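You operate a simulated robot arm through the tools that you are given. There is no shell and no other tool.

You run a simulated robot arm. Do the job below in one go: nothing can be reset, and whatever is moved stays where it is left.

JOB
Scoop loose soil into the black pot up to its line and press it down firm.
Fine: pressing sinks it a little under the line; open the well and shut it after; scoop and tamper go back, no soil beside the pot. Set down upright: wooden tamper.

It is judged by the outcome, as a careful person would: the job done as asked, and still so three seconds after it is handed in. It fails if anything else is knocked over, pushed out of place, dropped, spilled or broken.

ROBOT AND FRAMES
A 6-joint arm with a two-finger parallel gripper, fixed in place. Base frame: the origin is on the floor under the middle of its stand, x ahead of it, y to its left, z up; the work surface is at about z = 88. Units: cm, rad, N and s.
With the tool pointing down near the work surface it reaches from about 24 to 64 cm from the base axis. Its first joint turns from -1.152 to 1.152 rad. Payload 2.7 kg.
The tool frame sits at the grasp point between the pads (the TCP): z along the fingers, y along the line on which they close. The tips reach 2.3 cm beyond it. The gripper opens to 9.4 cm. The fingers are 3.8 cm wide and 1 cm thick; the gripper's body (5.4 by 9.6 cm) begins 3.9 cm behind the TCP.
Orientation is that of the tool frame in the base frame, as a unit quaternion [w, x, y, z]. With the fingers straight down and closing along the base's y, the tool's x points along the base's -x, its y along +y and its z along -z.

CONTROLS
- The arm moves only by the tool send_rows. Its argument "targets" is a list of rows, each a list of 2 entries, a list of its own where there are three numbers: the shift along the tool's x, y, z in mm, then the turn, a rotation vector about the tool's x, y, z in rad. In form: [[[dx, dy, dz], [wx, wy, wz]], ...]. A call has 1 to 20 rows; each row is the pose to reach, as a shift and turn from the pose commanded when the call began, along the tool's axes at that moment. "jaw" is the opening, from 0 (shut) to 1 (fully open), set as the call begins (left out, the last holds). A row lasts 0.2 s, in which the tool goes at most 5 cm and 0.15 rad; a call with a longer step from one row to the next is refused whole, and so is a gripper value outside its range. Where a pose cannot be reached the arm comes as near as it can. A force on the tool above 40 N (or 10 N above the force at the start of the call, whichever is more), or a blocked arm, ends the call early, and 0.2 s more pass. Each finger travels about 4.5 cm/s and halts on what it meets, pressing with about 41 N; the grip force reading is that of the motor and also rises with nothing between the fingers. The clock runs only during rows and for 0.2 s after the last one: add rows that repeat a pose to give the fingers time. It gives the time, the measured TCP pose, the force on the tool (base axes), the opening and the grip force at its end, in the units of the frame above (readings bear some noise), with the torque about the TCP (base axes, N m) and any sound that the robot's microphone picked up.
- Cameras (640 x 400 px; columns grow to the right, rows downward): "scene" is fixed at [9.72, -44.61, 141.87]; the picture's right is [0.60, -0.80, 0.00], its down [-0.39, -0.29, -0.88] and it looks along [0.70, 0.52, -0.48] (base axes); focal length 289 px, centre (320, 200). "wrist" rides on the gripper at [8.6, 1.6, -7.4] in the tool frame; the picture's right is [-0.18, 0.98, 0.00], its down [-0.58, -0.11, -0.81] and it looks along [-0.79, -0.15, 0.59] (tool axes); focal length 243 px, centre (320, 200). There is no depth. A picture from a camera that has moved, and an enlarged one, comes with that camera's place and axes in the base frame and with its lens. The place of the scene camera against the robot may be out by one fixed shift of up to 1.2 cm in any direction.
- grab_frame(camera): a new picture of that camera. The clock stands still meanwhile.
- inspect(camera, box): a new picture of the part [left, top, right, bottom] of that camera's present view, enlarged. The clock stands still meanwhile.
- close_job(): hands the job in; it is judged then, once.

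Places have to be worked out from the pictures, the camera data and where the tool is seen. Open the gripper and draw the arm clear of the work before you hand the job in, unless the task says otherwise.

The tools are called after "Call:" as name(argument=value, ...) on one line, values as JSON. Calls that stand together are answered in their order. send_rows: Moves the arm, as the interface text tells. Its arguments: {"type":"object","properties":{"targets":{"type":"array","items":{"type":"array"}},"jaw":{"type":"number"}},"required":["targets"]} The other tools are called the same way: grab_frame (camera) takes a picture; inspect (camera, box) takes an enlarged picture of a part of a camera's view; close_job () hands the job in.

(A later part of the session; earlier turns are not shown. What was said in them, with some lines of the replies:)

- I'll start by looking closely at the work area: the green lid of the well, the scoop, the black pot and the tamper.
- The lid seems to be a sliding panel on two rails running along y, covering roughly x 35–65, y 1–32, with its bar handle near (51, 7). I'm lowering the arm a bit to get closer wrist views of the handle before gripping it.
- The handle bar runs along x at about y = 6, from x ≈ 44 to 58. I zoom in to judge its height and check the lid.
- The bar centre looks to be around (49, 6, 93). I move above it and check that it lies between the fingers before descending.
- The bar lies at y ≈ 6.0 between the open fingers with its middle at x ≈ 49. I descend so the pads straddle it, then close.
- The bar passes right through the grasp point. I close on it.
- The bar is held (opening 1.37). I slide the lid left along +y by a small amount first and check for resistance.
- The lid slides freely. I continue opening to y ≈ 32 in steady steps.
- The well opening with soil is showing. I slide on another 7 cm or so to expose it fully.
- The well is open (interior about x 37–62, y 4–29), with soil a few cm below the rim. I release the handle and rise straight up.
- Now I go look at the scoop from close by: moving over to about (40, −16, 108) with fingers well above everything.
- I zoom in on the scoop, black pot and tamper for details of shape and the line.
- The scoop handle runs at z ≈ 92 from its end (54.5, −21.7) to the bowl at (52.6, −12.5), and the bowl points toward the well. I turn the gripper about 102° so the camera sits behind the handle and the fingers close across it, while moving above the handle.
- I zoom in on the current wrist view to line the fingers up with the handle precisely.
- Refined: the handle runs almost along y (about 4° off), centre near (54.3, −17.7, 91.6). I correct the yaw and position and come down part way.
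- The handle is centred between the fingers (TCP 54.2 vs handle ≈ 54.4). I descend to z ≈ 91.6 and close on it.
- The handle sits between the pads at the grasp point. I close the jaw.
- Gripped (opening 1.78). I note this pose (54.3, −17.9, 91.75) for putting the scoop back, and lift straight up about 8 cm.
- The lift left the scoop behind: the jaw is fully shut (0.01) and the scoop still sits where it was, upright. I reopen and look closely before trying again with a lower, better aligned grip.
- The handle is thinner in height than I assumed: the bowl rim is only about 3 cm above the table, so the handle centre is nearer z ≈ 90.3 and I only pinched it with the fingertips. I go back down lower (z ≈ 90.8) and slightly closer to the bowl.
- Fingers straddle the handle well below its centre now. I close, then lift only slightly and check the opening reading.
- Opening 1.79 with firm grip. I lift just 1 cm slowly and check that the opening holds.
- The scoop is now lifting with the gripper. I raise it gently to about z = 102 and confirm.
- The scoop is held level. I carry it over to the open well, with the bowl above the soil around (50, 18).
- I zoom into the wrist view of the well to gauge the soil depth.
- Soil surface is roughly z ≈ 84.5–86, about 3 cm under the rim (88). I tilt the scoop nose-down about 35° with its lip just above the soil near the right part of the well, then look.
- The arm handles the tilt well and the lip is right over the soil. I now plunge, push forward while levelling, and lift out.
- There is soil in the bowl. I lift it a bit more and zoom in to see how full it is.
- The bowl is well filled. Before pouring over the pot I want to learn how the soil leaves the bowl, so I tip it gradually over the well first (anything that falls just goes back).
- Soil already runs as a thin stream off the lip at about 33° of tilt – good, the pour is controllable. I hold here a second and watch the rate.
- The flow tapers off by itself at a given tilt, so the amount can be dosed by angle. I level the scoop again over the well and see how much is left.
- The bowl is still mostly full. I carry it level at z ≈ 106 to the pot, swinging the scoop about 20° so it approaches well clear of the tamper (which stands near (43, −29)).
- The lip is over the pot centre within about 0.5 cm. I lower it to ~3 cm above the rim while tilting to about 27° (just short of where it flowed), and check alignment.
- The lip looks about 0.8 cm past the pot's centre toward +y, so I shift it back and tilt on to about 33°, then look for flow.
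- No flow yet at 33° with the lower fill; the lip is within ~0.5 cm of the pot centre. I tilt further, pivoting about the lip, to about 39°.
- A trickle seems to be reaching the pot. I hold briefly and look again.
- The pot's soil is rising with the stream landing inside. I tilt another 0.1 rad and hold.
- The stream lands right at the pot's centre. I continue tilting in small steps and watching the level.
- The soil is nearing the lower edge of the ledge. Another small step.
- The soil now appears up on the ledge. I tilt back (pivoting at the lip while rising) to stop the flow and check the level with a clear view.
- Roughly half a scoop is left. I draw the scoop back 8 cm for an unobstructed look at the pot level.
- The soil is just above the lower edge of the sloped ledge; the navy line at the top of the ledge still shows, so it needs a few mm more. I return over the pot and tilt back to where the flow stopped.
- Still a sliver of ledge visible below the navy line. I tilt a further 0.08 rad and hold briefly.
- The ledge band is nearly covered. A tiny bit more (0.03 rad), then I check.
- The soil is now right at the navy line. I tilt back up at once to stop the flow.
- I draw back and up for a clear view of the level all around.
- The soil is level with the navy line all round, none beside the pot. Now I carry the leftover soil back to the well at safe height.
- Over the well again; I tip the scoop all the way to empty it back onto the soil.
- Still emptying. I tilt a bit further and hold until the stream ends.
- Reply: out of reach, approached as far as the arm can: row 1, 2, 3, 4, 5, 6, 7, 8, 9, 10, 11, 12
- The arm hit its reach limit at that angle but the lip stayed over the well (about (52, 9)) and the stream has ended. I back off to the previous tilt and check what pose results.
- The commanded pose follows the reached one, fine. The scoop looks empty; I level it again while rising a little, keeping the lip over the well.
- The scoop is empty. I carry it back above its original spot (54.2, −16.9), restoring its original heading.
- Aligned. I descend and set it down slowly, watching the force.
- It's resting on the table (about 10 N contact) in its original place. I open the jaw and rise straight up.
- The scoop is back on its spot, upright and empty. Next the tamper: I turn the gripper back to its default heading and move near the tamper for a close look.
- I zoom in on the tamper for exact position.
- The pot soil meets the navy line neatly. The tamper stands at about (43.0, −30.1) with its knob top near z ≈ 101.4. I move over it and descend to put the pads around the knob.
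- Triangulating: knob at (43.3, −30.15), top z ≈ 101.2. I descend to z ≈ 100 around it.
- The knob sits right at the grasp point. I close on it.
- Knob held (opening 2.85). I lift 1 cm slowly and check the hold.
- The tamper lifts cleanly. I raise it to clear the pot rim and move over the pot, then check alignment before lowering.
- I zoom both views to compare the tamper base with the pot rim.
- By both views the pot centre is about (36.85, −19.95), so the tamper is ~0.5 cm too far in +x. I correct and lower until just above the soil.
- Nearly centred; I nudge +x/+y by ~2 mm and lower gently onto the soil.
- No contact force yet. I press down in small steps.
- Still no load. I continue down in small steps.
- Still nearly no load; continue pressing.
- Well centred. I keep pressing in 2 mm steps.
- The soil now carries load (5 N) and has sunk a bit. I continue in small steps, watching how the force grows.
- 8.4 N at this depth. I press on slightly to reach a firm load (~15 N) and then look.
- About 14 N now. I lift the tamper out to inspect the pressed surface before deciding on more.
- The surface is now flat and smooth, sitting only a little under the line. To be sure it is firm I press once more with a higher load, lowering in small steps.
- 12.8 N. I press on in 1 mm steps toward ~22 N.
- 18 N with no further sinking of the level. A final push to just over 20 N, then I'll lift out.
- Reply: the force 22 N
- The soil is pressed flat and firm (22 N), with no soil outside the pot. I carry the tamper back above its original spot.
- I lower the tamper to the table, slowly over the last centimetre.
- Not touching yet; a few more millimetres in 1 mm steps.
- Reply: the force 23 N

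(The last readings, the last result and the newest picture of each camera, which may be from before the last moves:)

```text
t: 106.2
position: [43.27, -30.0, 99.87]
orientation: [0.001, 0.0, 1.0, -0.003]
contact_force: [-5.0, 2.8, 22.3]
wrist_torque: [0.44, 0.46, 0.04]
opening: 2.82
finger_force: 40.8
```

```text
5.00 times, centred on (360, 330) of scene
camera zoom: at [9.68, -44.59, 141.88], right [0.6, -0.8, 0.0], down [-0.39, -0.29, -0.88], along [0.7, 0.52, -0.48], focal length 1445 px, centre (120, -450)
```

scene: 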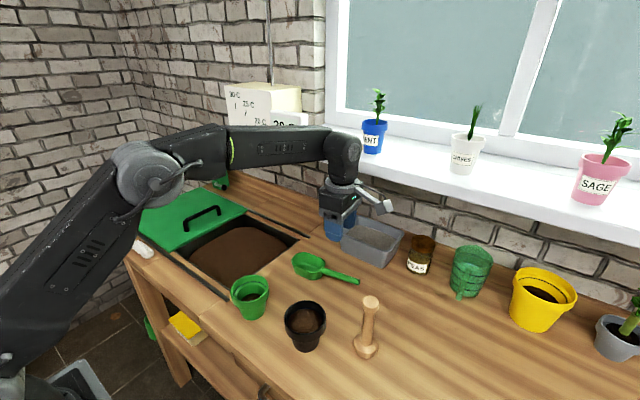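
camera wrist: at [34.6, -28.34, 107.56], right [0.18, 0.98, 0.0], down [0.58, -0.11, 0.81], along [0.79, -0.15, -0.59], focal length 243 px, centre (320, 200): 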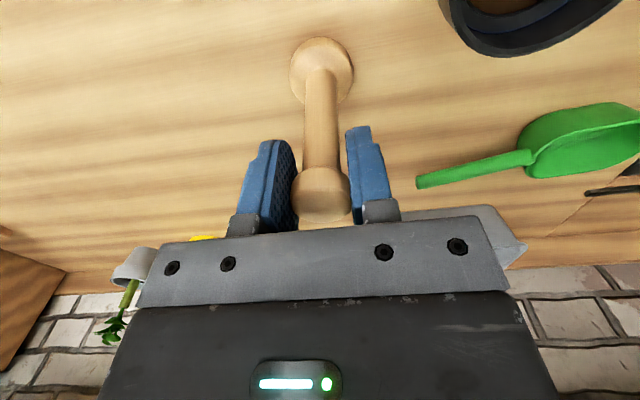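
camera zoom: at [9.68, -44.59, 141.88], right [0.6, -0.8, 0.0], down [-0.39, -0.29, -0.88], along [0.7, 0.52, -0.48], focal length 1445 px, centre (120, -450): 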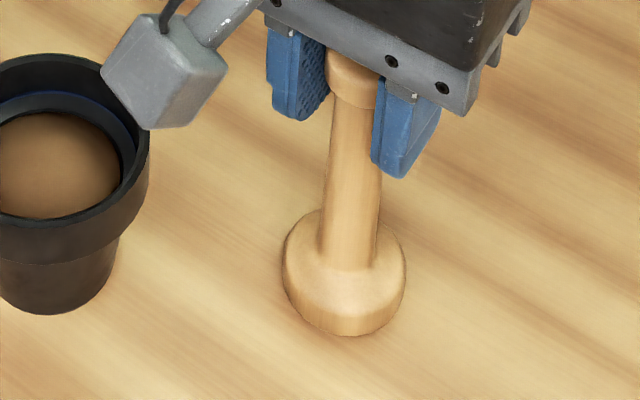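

It's firmly on the table (22 N). I ease off ~1.5 mm, then release and check that it stands.

Call:
send_rows(targets=[[[0, 0, -1], [0, 0, 0]], [[0, 0, -1.5], [0, 0, 0]], [[0, 0, -1.5], [0, 0, 0]]])

```text
t: 107.0
position: [43.15, -29.92, 99.78]
orientation: [0.001, 0.0, 1.0, -0.002]
contact_force: [0.1, 0.0, 18.9]
wrist_torque: [0.25, -0.12, 0.06]
opening: 2.82
finger_force: 41.2
```

Call:
send_rows(targets=[[[0, 0, -1], [0, 0, 0]], [[0, 0, -1.5], [0, 0, 0]], [[0, 0, -1.5], [0, 0, 0]]])

```text
t: 107.8
position: [43.29, -29.95, 99.87]
orientation: [-0.001, 0.0, 1.0, 0.0]
contact_force: [1.9, -2.3, 7.8]
wrist_torque: [-0.05, -0.36, -0.03]
opening: 2.84
finger_force: 41.3
```

Load is down to about 8 N. I open the jaw slowly in place.

Call:
send_rows(targets=[[[0, 0, -0.5], [0, 0, 0]], [[0, 0, -0.5], [0, 0, 0]], [[0, 0, -0.5], [0, 0, 0]], [[0, 0, -0.5], [0, 0, 0]], [[0, 0, -0.5], [0, 0, 0]]], jaw=0.7)

Call:
grab_frame(camera="wrist")

Call:
inspect(camera="scene", box=[310, 250, 410, 370])

```text
t: 109.0
position: [43.24, -29.93, 99.84]
orientation: [-0.001, 0.001, 1.0, -0.001]
contact_force: [0.4, 0.8, 0.0]
wrist_torque: [-0.01, 0.01, -0.03]
opening: 6.57
finger_force: 0.0
```

```text
taken
camera wrist: at [34.56, -28.26, 107.21], right [0.18, 0.98, 0.0], down [0.58, -0.11, 0.81], along [0.79, -0.15, -0.59], focal length 243 px, centre (320, 200)
```

wrist: 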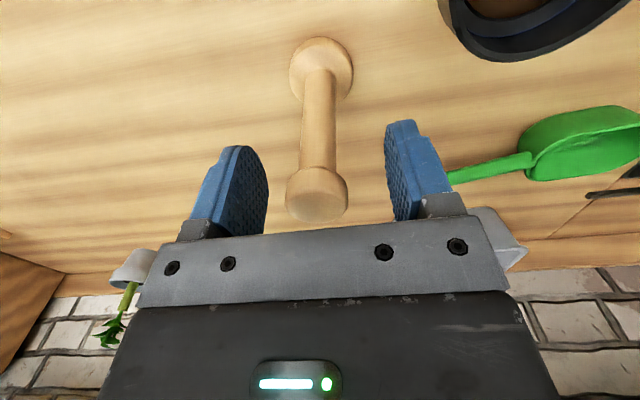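

```text
3.33 times, centred on (360, 310) of scene
camera zoom: at [9.72, -44.61, 141.87], right [0.6, -0.8, 0.0], down [-0.39, -0.29, -0.88], along [0.7, 0.52, -0.48], focal length 963 px, centre (187, -167)
```

zoom: 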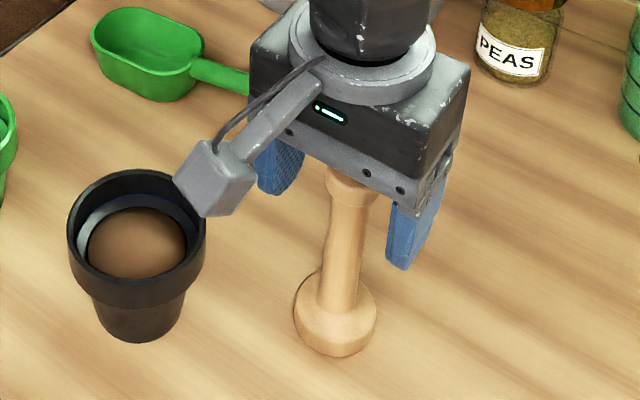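

The tamper stands upright where it was. I rise straight up clear of it.

Call:
send_rows(targets=[[[0, 0, -15], [0, 0, 0]], [[0, 0, -40], [0, 0, 0]], [[0, 0, -75], [0, 0, 0]], [[0, 0, -110], [0, 0, 0]], [[0, 0, -130], [0, 0, 0]], [[0, 0, -130], [0, 0, 0]]], jaw=0.7)

Call:
grab_frame(camera="scene")

Call:
inspect(camera="scene", box=[260, 270, 400, 370])

```text
t: 110.4
position: [43.14, -29.77, 113.14]
orientation: [-0.001, 0.0, 1.0, -0.001]
contact_force: [-0.2, -0.3, -0.3]
wrist_torque: [-0.01, -0.05, -0.02]
opening: 6.56
finger_force: 0.0
```

```text
taken
```

scene: 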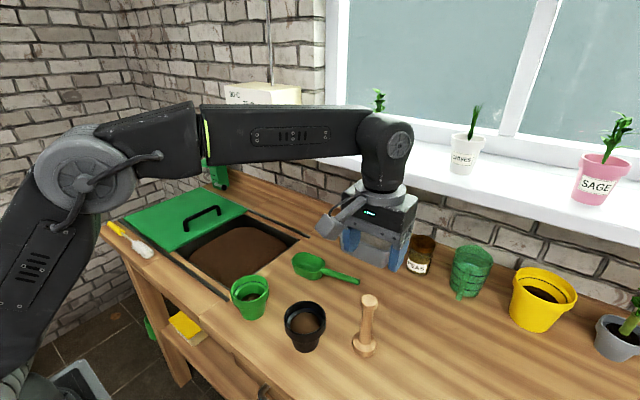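

```text
4.00 times, centred on (330, 320) of scene
camera zoom: at [9.72, -44.61, 141.87], right [0.6, -0.8, 0.0], down [-0.39, -0.29, -0.88], along [0.7, 0.52, -0.48], focal length 1156 px, centre (280, -280)
```

zoom: 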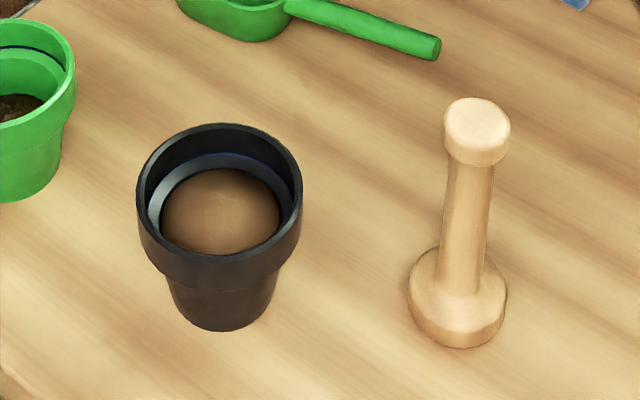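

Pot filled and pressed, tamper upright, table clean. Now I go back to the lid's handle at (48.8, 32.9) to shut the well.

Call:
send_rows(targets=[[[-4, 42, 0], [0, 0, 0]], [[-8, 84, 0], [0, 0, 0]], [[-12, 126, 0], [0, 0, 0]], [[-16, 168, 0], [0, 0, 0]], [[-20, 210, 0], [0, 0, 0]], [[-24, 252, 0], [0, 0, 0]], [[-28, 294, 0], [0, 0, 0]], [[-32, 336, 0], [0, 0, 0]], [[-36, 378, 0], [0, 0, 0]], [[-40, 420, 0], [0, 0, 0]], [[-44, 462, 0], [0, 0, 0]], [[-48, 504, 0], [0, 0, 0]], [[-52, 546, 10], [0, 0, 0]], [[-55, 588, 20], [0, 0, 0]], [[-57, 626, 30], [0, 0, 0]], [[-57, 626, 30], [0, 0, 0]]], jaw=0.6)

Call:
grab_frame(camera="wrist")

```text
t: 113.8
position: [48.78, 32.83, 109.69]
orientation: [-0.001, 0.0, 1.0, -0.001]
contact_force: [-0.2, 0.2, -0.9]
wrist_torque: [-0.01, -0.02, -0.01]
opening: 5.64
finger_force: 0.1
```

```text
taken
camera wrist: at [40.19, 34.57, 117.04], right [0.18, 0.98, 0.0], down [0.58, -0.11, 0.81], along [0.79, -0.15, -0.59], focal length 243 px, centre (320, 200)
```

wrist: 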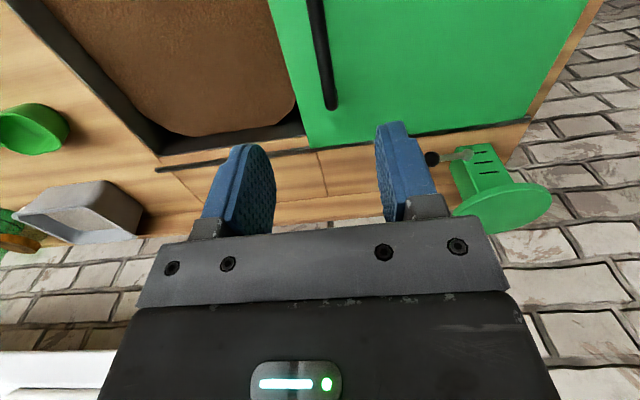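

The handle is where I left it. I descend over it to z ≈ 93.5.

Call:
send_rows(targets=[[[0, 0, 40], [0, 0, 0]], [[0, 0, 80], [0, 0, 0]], [[0, 0, 115], [0, 0, 0]], [[0, 0, 140], [0, 0, 0]], [[0, 0, 161], [0, 0, 0]], [[0, 0, 161], [0, 0, 0]]], jaw=0.6)

Call:
grab_frame(camera="wrist")

```text
t: 115.2
position: [48.87, 32.84, 93.49]
orientation: [0.0, 0.0, 1.0, -0.002]
contact_force: [0.7, -0.2, -0.1]
wrist_torque: [0.02, 0.03, 0.04]
opening: 5.66
finger_force: 0.2
```

```text
taken
camera wrist: at [40.24, 34.54, 100.84], right [0.18, 0.98, 0.0], down [0.58, -0.11, 0.81], along [0.79, -0.15, -0.59], focal length 243 px, centre (320, 200)
```

wrist: 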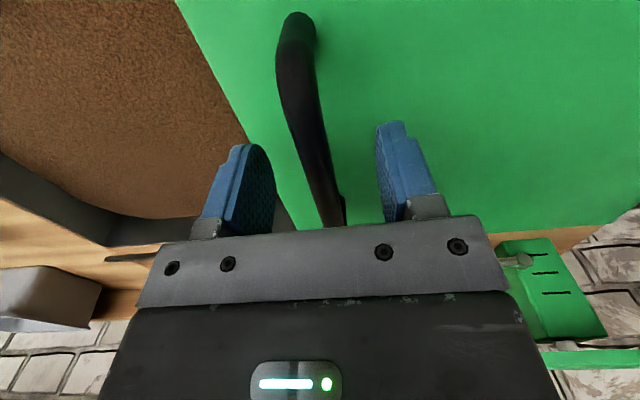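

Handle is between the fingers. I close on it.

Call:
send_rows(targets=[[[0, 0, 0], [0, 0, 0]], [[0, 0, 0], [0, 0, 0]], [[0, 0, 0], [0, 0, 0]], [[0, 0, 0], [0, 0, 0]], [[0, 0, 0], [0, 0, 0]]], jaw=0)

```text
t: 116.4
position: [48.93, 32.92, 93.5]
orientation: [0.0, 0.0, 1.0, -0.002]
contact_force: [-1.0, 0.1, -0.9]
wrist_torque: [-0.02, -0.09, -0.1]
opening: 1.38
finger_force: 44.5
```

Gripped (1.38). I slide the lid back toward its closed position along −y.

Call:
send_rows(targets=[[[0, -15, 0], [0, 0, 0]], [[0, -30, 0], [0, 0, 0]], [[0, -45, 0], [0, 0, 0]], [[0, -60, 0], [0, 0, 0]], [[0, -75, 0], [0, 0, 0]], [[0, -90, 0], [0, 0, 0]], [[0, -105, 0], [0, 0, 0]], [[0, -120, 0], [0, 0, 0]], [[0, -135, 0], [0, 0, 0]], [[0, -150, 0], [0, 0, 0]], [[0, -165, 0], [0, 0, 0]], [[0, -180, 0], [0, 0, 0]], [[0, -195, 0], [0, 0, 0]], [[0, -210, 0], [0, 0, 0]], [[0, -225, 0], [0, 0, 0]], [[0, -240, 0], [0, 0, 0]]])

Call:
grab_frame(camera="scene")

```text
t: 119.8
position: [48.98, 8.81, 93.75]
orientation: [-0.004, 0.0, 1.0, -0.002]
contact_force: [-3.0, 1.3, -27.7]
wrist_torque: [-0.03, -0.33, -0.09]
opening: 1.36
finger_force: 45.4
```

```text
taken
```

scene: 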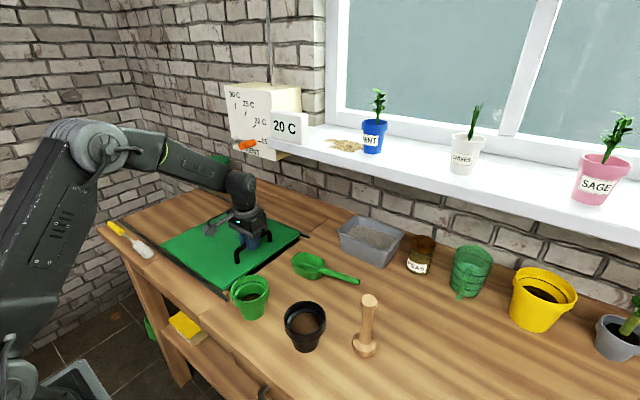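

Almost closed; the handle is tugging down a little (28 N), so I relax the height slightly and slide the last centimetres slowly.

Call:
send_rows(targets=[[[0, 0, 1], [0, 0, 0]], [[0, 0, 2], [0, 0, 0]], [[0, -4, 2], [0, 0, 0]], [[0, -8, 2], [0, 0, 0]], [[0, -12, 2], [0, 0, 0]], [[0, -16, 2], [0, 0, 0]], [[0, -20, 2], [0, 0, 0]]])

Call:
inspect(camera="scene", box=[140, 190, 330, 310])

```text
t: 121.4
position: [48.95, 6.77, 93.62]
orientation: [-0.002, 0.0, 1.0, -0.001]
contact_force: [-5.5, 1.7, -11.1]
wrist_torque: [0.01, 0.65, -0.24]
opening: 1.37
finger_force: 44.8
```

```text
3.33 times, centred on (235, 250) of scene
camera zoom: at [9.72, -44.61, 141.87], right [0.6, -0.8, 0.0], down [-0.39, -0.29, -0.88], along [0.7, 0.52, -0.48], focal length 963 px, centre (603, 33)
```

zoom: 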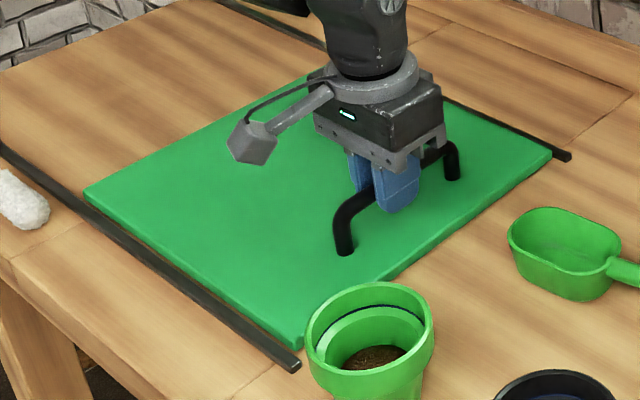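

0.7 cm to go to the original closed position; sliding slowly.

Call:
send_rows(targets=[[[0, -2, 0.5], [0, 0, 0]], [[0, -4, 0.5], [0, 0, 0]], [[0, -6, 0.5], [0, 0, 0]], [[0, -7.5, 0.5], [0, 0, 0]], [[0, -7.5, 0.5], [0, 0, 0]]])

Call:
inspect(camera="scene", box=[210, 210, 330, 300])

```text
t: 122.6
position: [48.95, 6.04, 93.59]
orientation: [-0.001, 0.0, 1.0, -0.001]
contact_force: [-20.3, 7.4, 6.9]
wrist_torque: [0.1, 0.29, -0.18]
opening: 1.37
finger_force: 45.7
```

```text
4.44 times, centred on (270, 255) of scene
camera zoom: at [9.66, -44.59, 141.88], right [0.6, -0.8, 0.0], down [-0.39, -0.29, -0.88], along [0.7, 0.52, -0.48], focal length 1284 px, centre (542, -44)
```

zoom: 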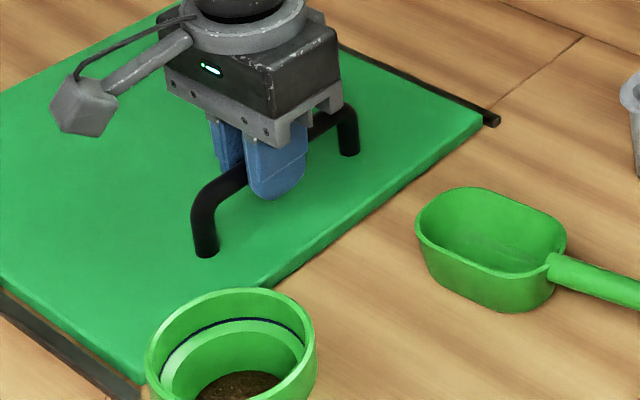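

The lid's corner is back exactly where it was at the start, so the well is shut. I release the handle and rise clear.

Call:
send_rows(targets=[[[0, 0, 0], [0, 0, 0]], [[0, 0, 0], [0, 0, 0]], [[0, 0, 0], [0, 0, 0]], [[0, 0, 0], [0, 0, 0]], [[0, 0, -20], [0, 0, 0]], [[0, 0, -50], [0, 0, 0]], [[0, 0, -90], [0, 0, 0]], [[0, 0, -130], [0, 0, 0]], [[0, 0, -170], [0, 0, 0]]], jaw=0.6)

Call:
grab_frame(camera="scene")

Call:
inspect(camera="scene", box=[90, 190, 330, 330])

```text
t: 124.6
position: [48.76, 6.01, 110.37]
orientation: [-0.001, -0.001, 1.0, -0.001]
contact_force: [0.5, -0.2, 0.7]
wrist_torque: [-0.01, -0.02, 0.01]
opening: 5.64
finger_force: 0.0
```

```text
taken
```

scene: 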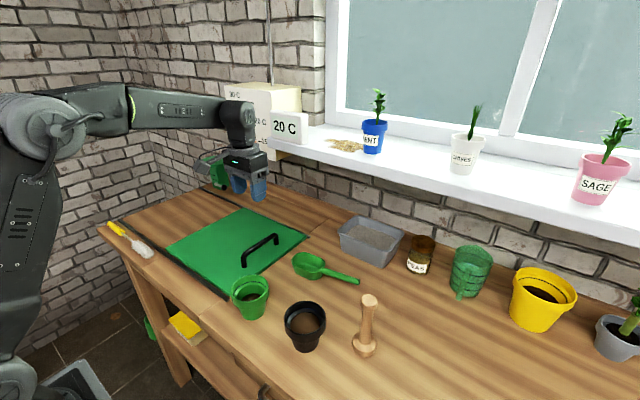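

```text
2.67 times, centred on (210, 260) of scene
camera zoom: at [9.72, -44.61, 141.87], right [0.6, -0.8, 0.0], down [-0.39, -0.29, -0.88], along [0.7, 0.52, -0.48], focal length 770 px, centre (613, 40)
```

zoom: 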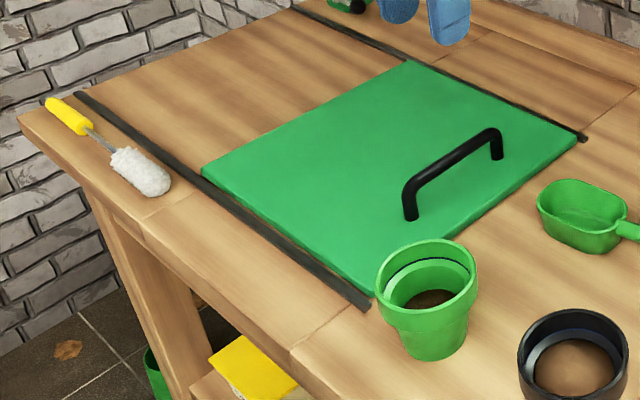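

The well is shut and everything is in place. I take a last close look at the pot and the table around it, and move the arm to its starting area.

Call:
send_rows(targets=[[[35, -12, -40], [0, 0, 0]], [[70, -25, -80], [0, 0, 0]], [[105, -38, -120], [0, 0, 0]], [[145, -52, -165], [0, 0, 0]], [[145, -52, -165], [0, 0, 0]]], jaw=1)

Call:
inspect(camera="scene", box=[275, 290, 335, 350])

Call:
inspect(camera="wrist", box=[110, 0, 340, 150])

Call:
grab_frame(camera="scene")

```text
refused: row 1 steps farther than a row can; nothing moved
```

```text
6.67 times, centred on (305, 320) of scene
camera zoom: at [9.72, -44.61, 141.87], right [0.6, -0.8, 0.0], down [-0.39, -0.29, -0.88], along [0.7, 0.52, -0.48], focal length 1926 px, centre (420, -600)
```

zoom: 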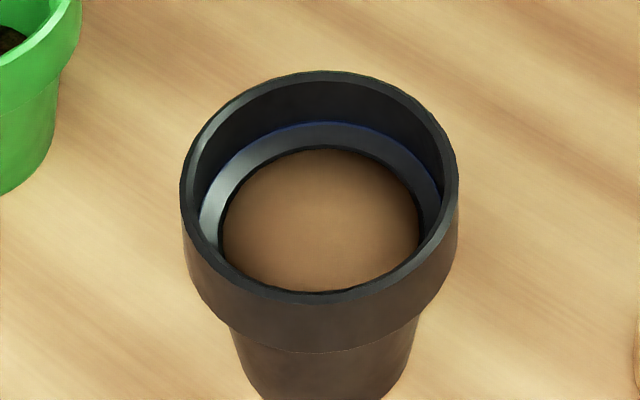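

```text
2.67 times, centred on (225, 75) of wrist
camera zoom: at [40.08, 7.64, 117.75], right [0.18, 0.98, 0.0], down [0.58, -0.11, 0.81], along [0.79, -0.15, -0.59], focal length 647 px, centre (573, 533)
```

zoom: 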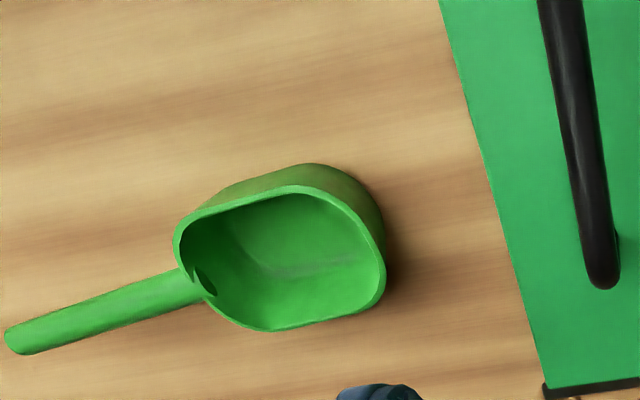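

```text
taken
```

scene: 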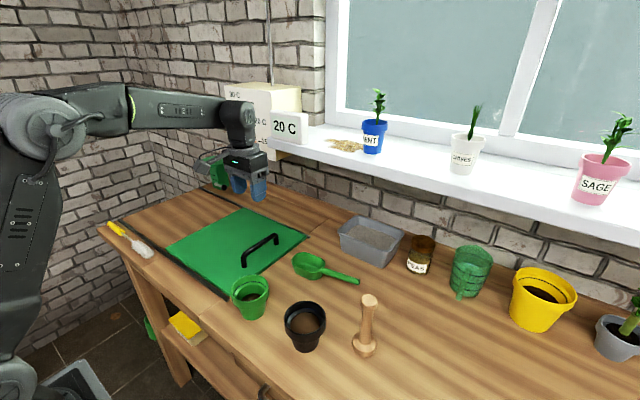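

The refused move had too long a step; nothing moved. The pot is filled, smooth and firm a few mm under the line, the table is clean. I retract the arm with shorter steps.

Call:
send_rows(targets=[[[28, -10, -32], [0, 0, 0]], [[56, -20, -64], [0, 0, 0]], [[84, -30, -96], [0, 0, 0]], [[112, -40, -128], [0, 0, 0]], [[145, -52, -160], [0, 0, 0]], [[145, -52, -160], [0, 0, 0]], [[145, -52, -160], [0, 0, 0]]], jaw=1)

Call:
grab_frame(camera="scene")

Call:
inspect(camera="wrist", box=[110, 0, 340, 150])

```text
t: 126.2
position: [34.45, 0.74, 126.41]
orientation: [-0.001, 0.0, 1.0, -0.003]
contact_force: [-0.8, 0.0, 0.0]
wrist_torque: [-0.02, -0.02, 0.05]
opening: 9.42
finger_force: 0.0
```

```text
taken
```

scene: 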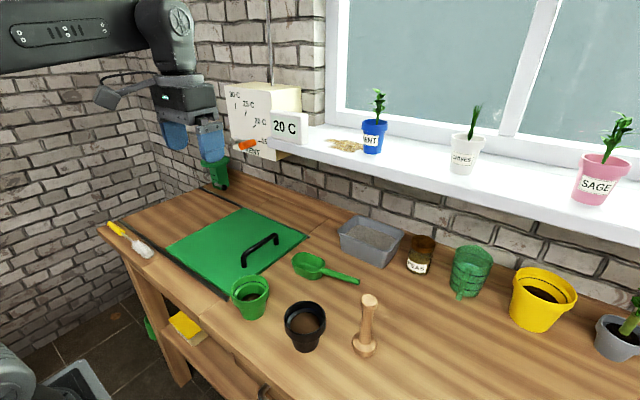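

```text
2.67 times, centred on (225, 75) of wrist
camera zoom: at [25.82, 2.46, 133.69], right [0.18, 0.98, 0.0], down [0.58, -0.11, 0.81], along [0.79, -0.15, -0.59], focal length 647 px, centre (573, 533)
```

zoom: 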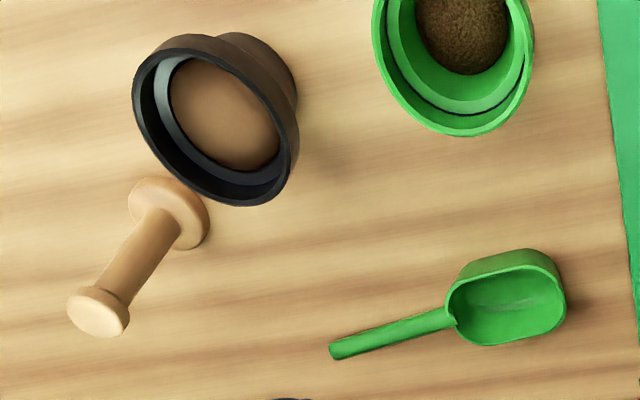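

The pot is filled and pressed flat, a little under its line. The well is shut, the scoop and upright tamper are back in place, there is no soil on the table, and the arm is clear with its gripper open. I'm handing the job in.

Call:
close_job()

```text
The job is handed in.
```

I filled the black pot with loose soil up to its navy line and pressed it firm with the wooden tamper, peaking at about 22 N. The soil now sits roughly 6 mm under the line, smooth and flat. I did not top it up after pressing.

- **Well:** I slid the lid open to scoop and shut it again. Its corner is back where it started.
- **Scoop:** I emptied the leftover soil into the well and set the scoop back within a few millimetres of its original spot. My first attempt to lift it slipped before it left the table, and a lower grip then held.
- **Tamper:** It stands upright where it was.
- **Table:** The last pictures show no soil beside the pot, and nothing else was moved or knocked over.

The arm is back near its starting position with the gripper open.
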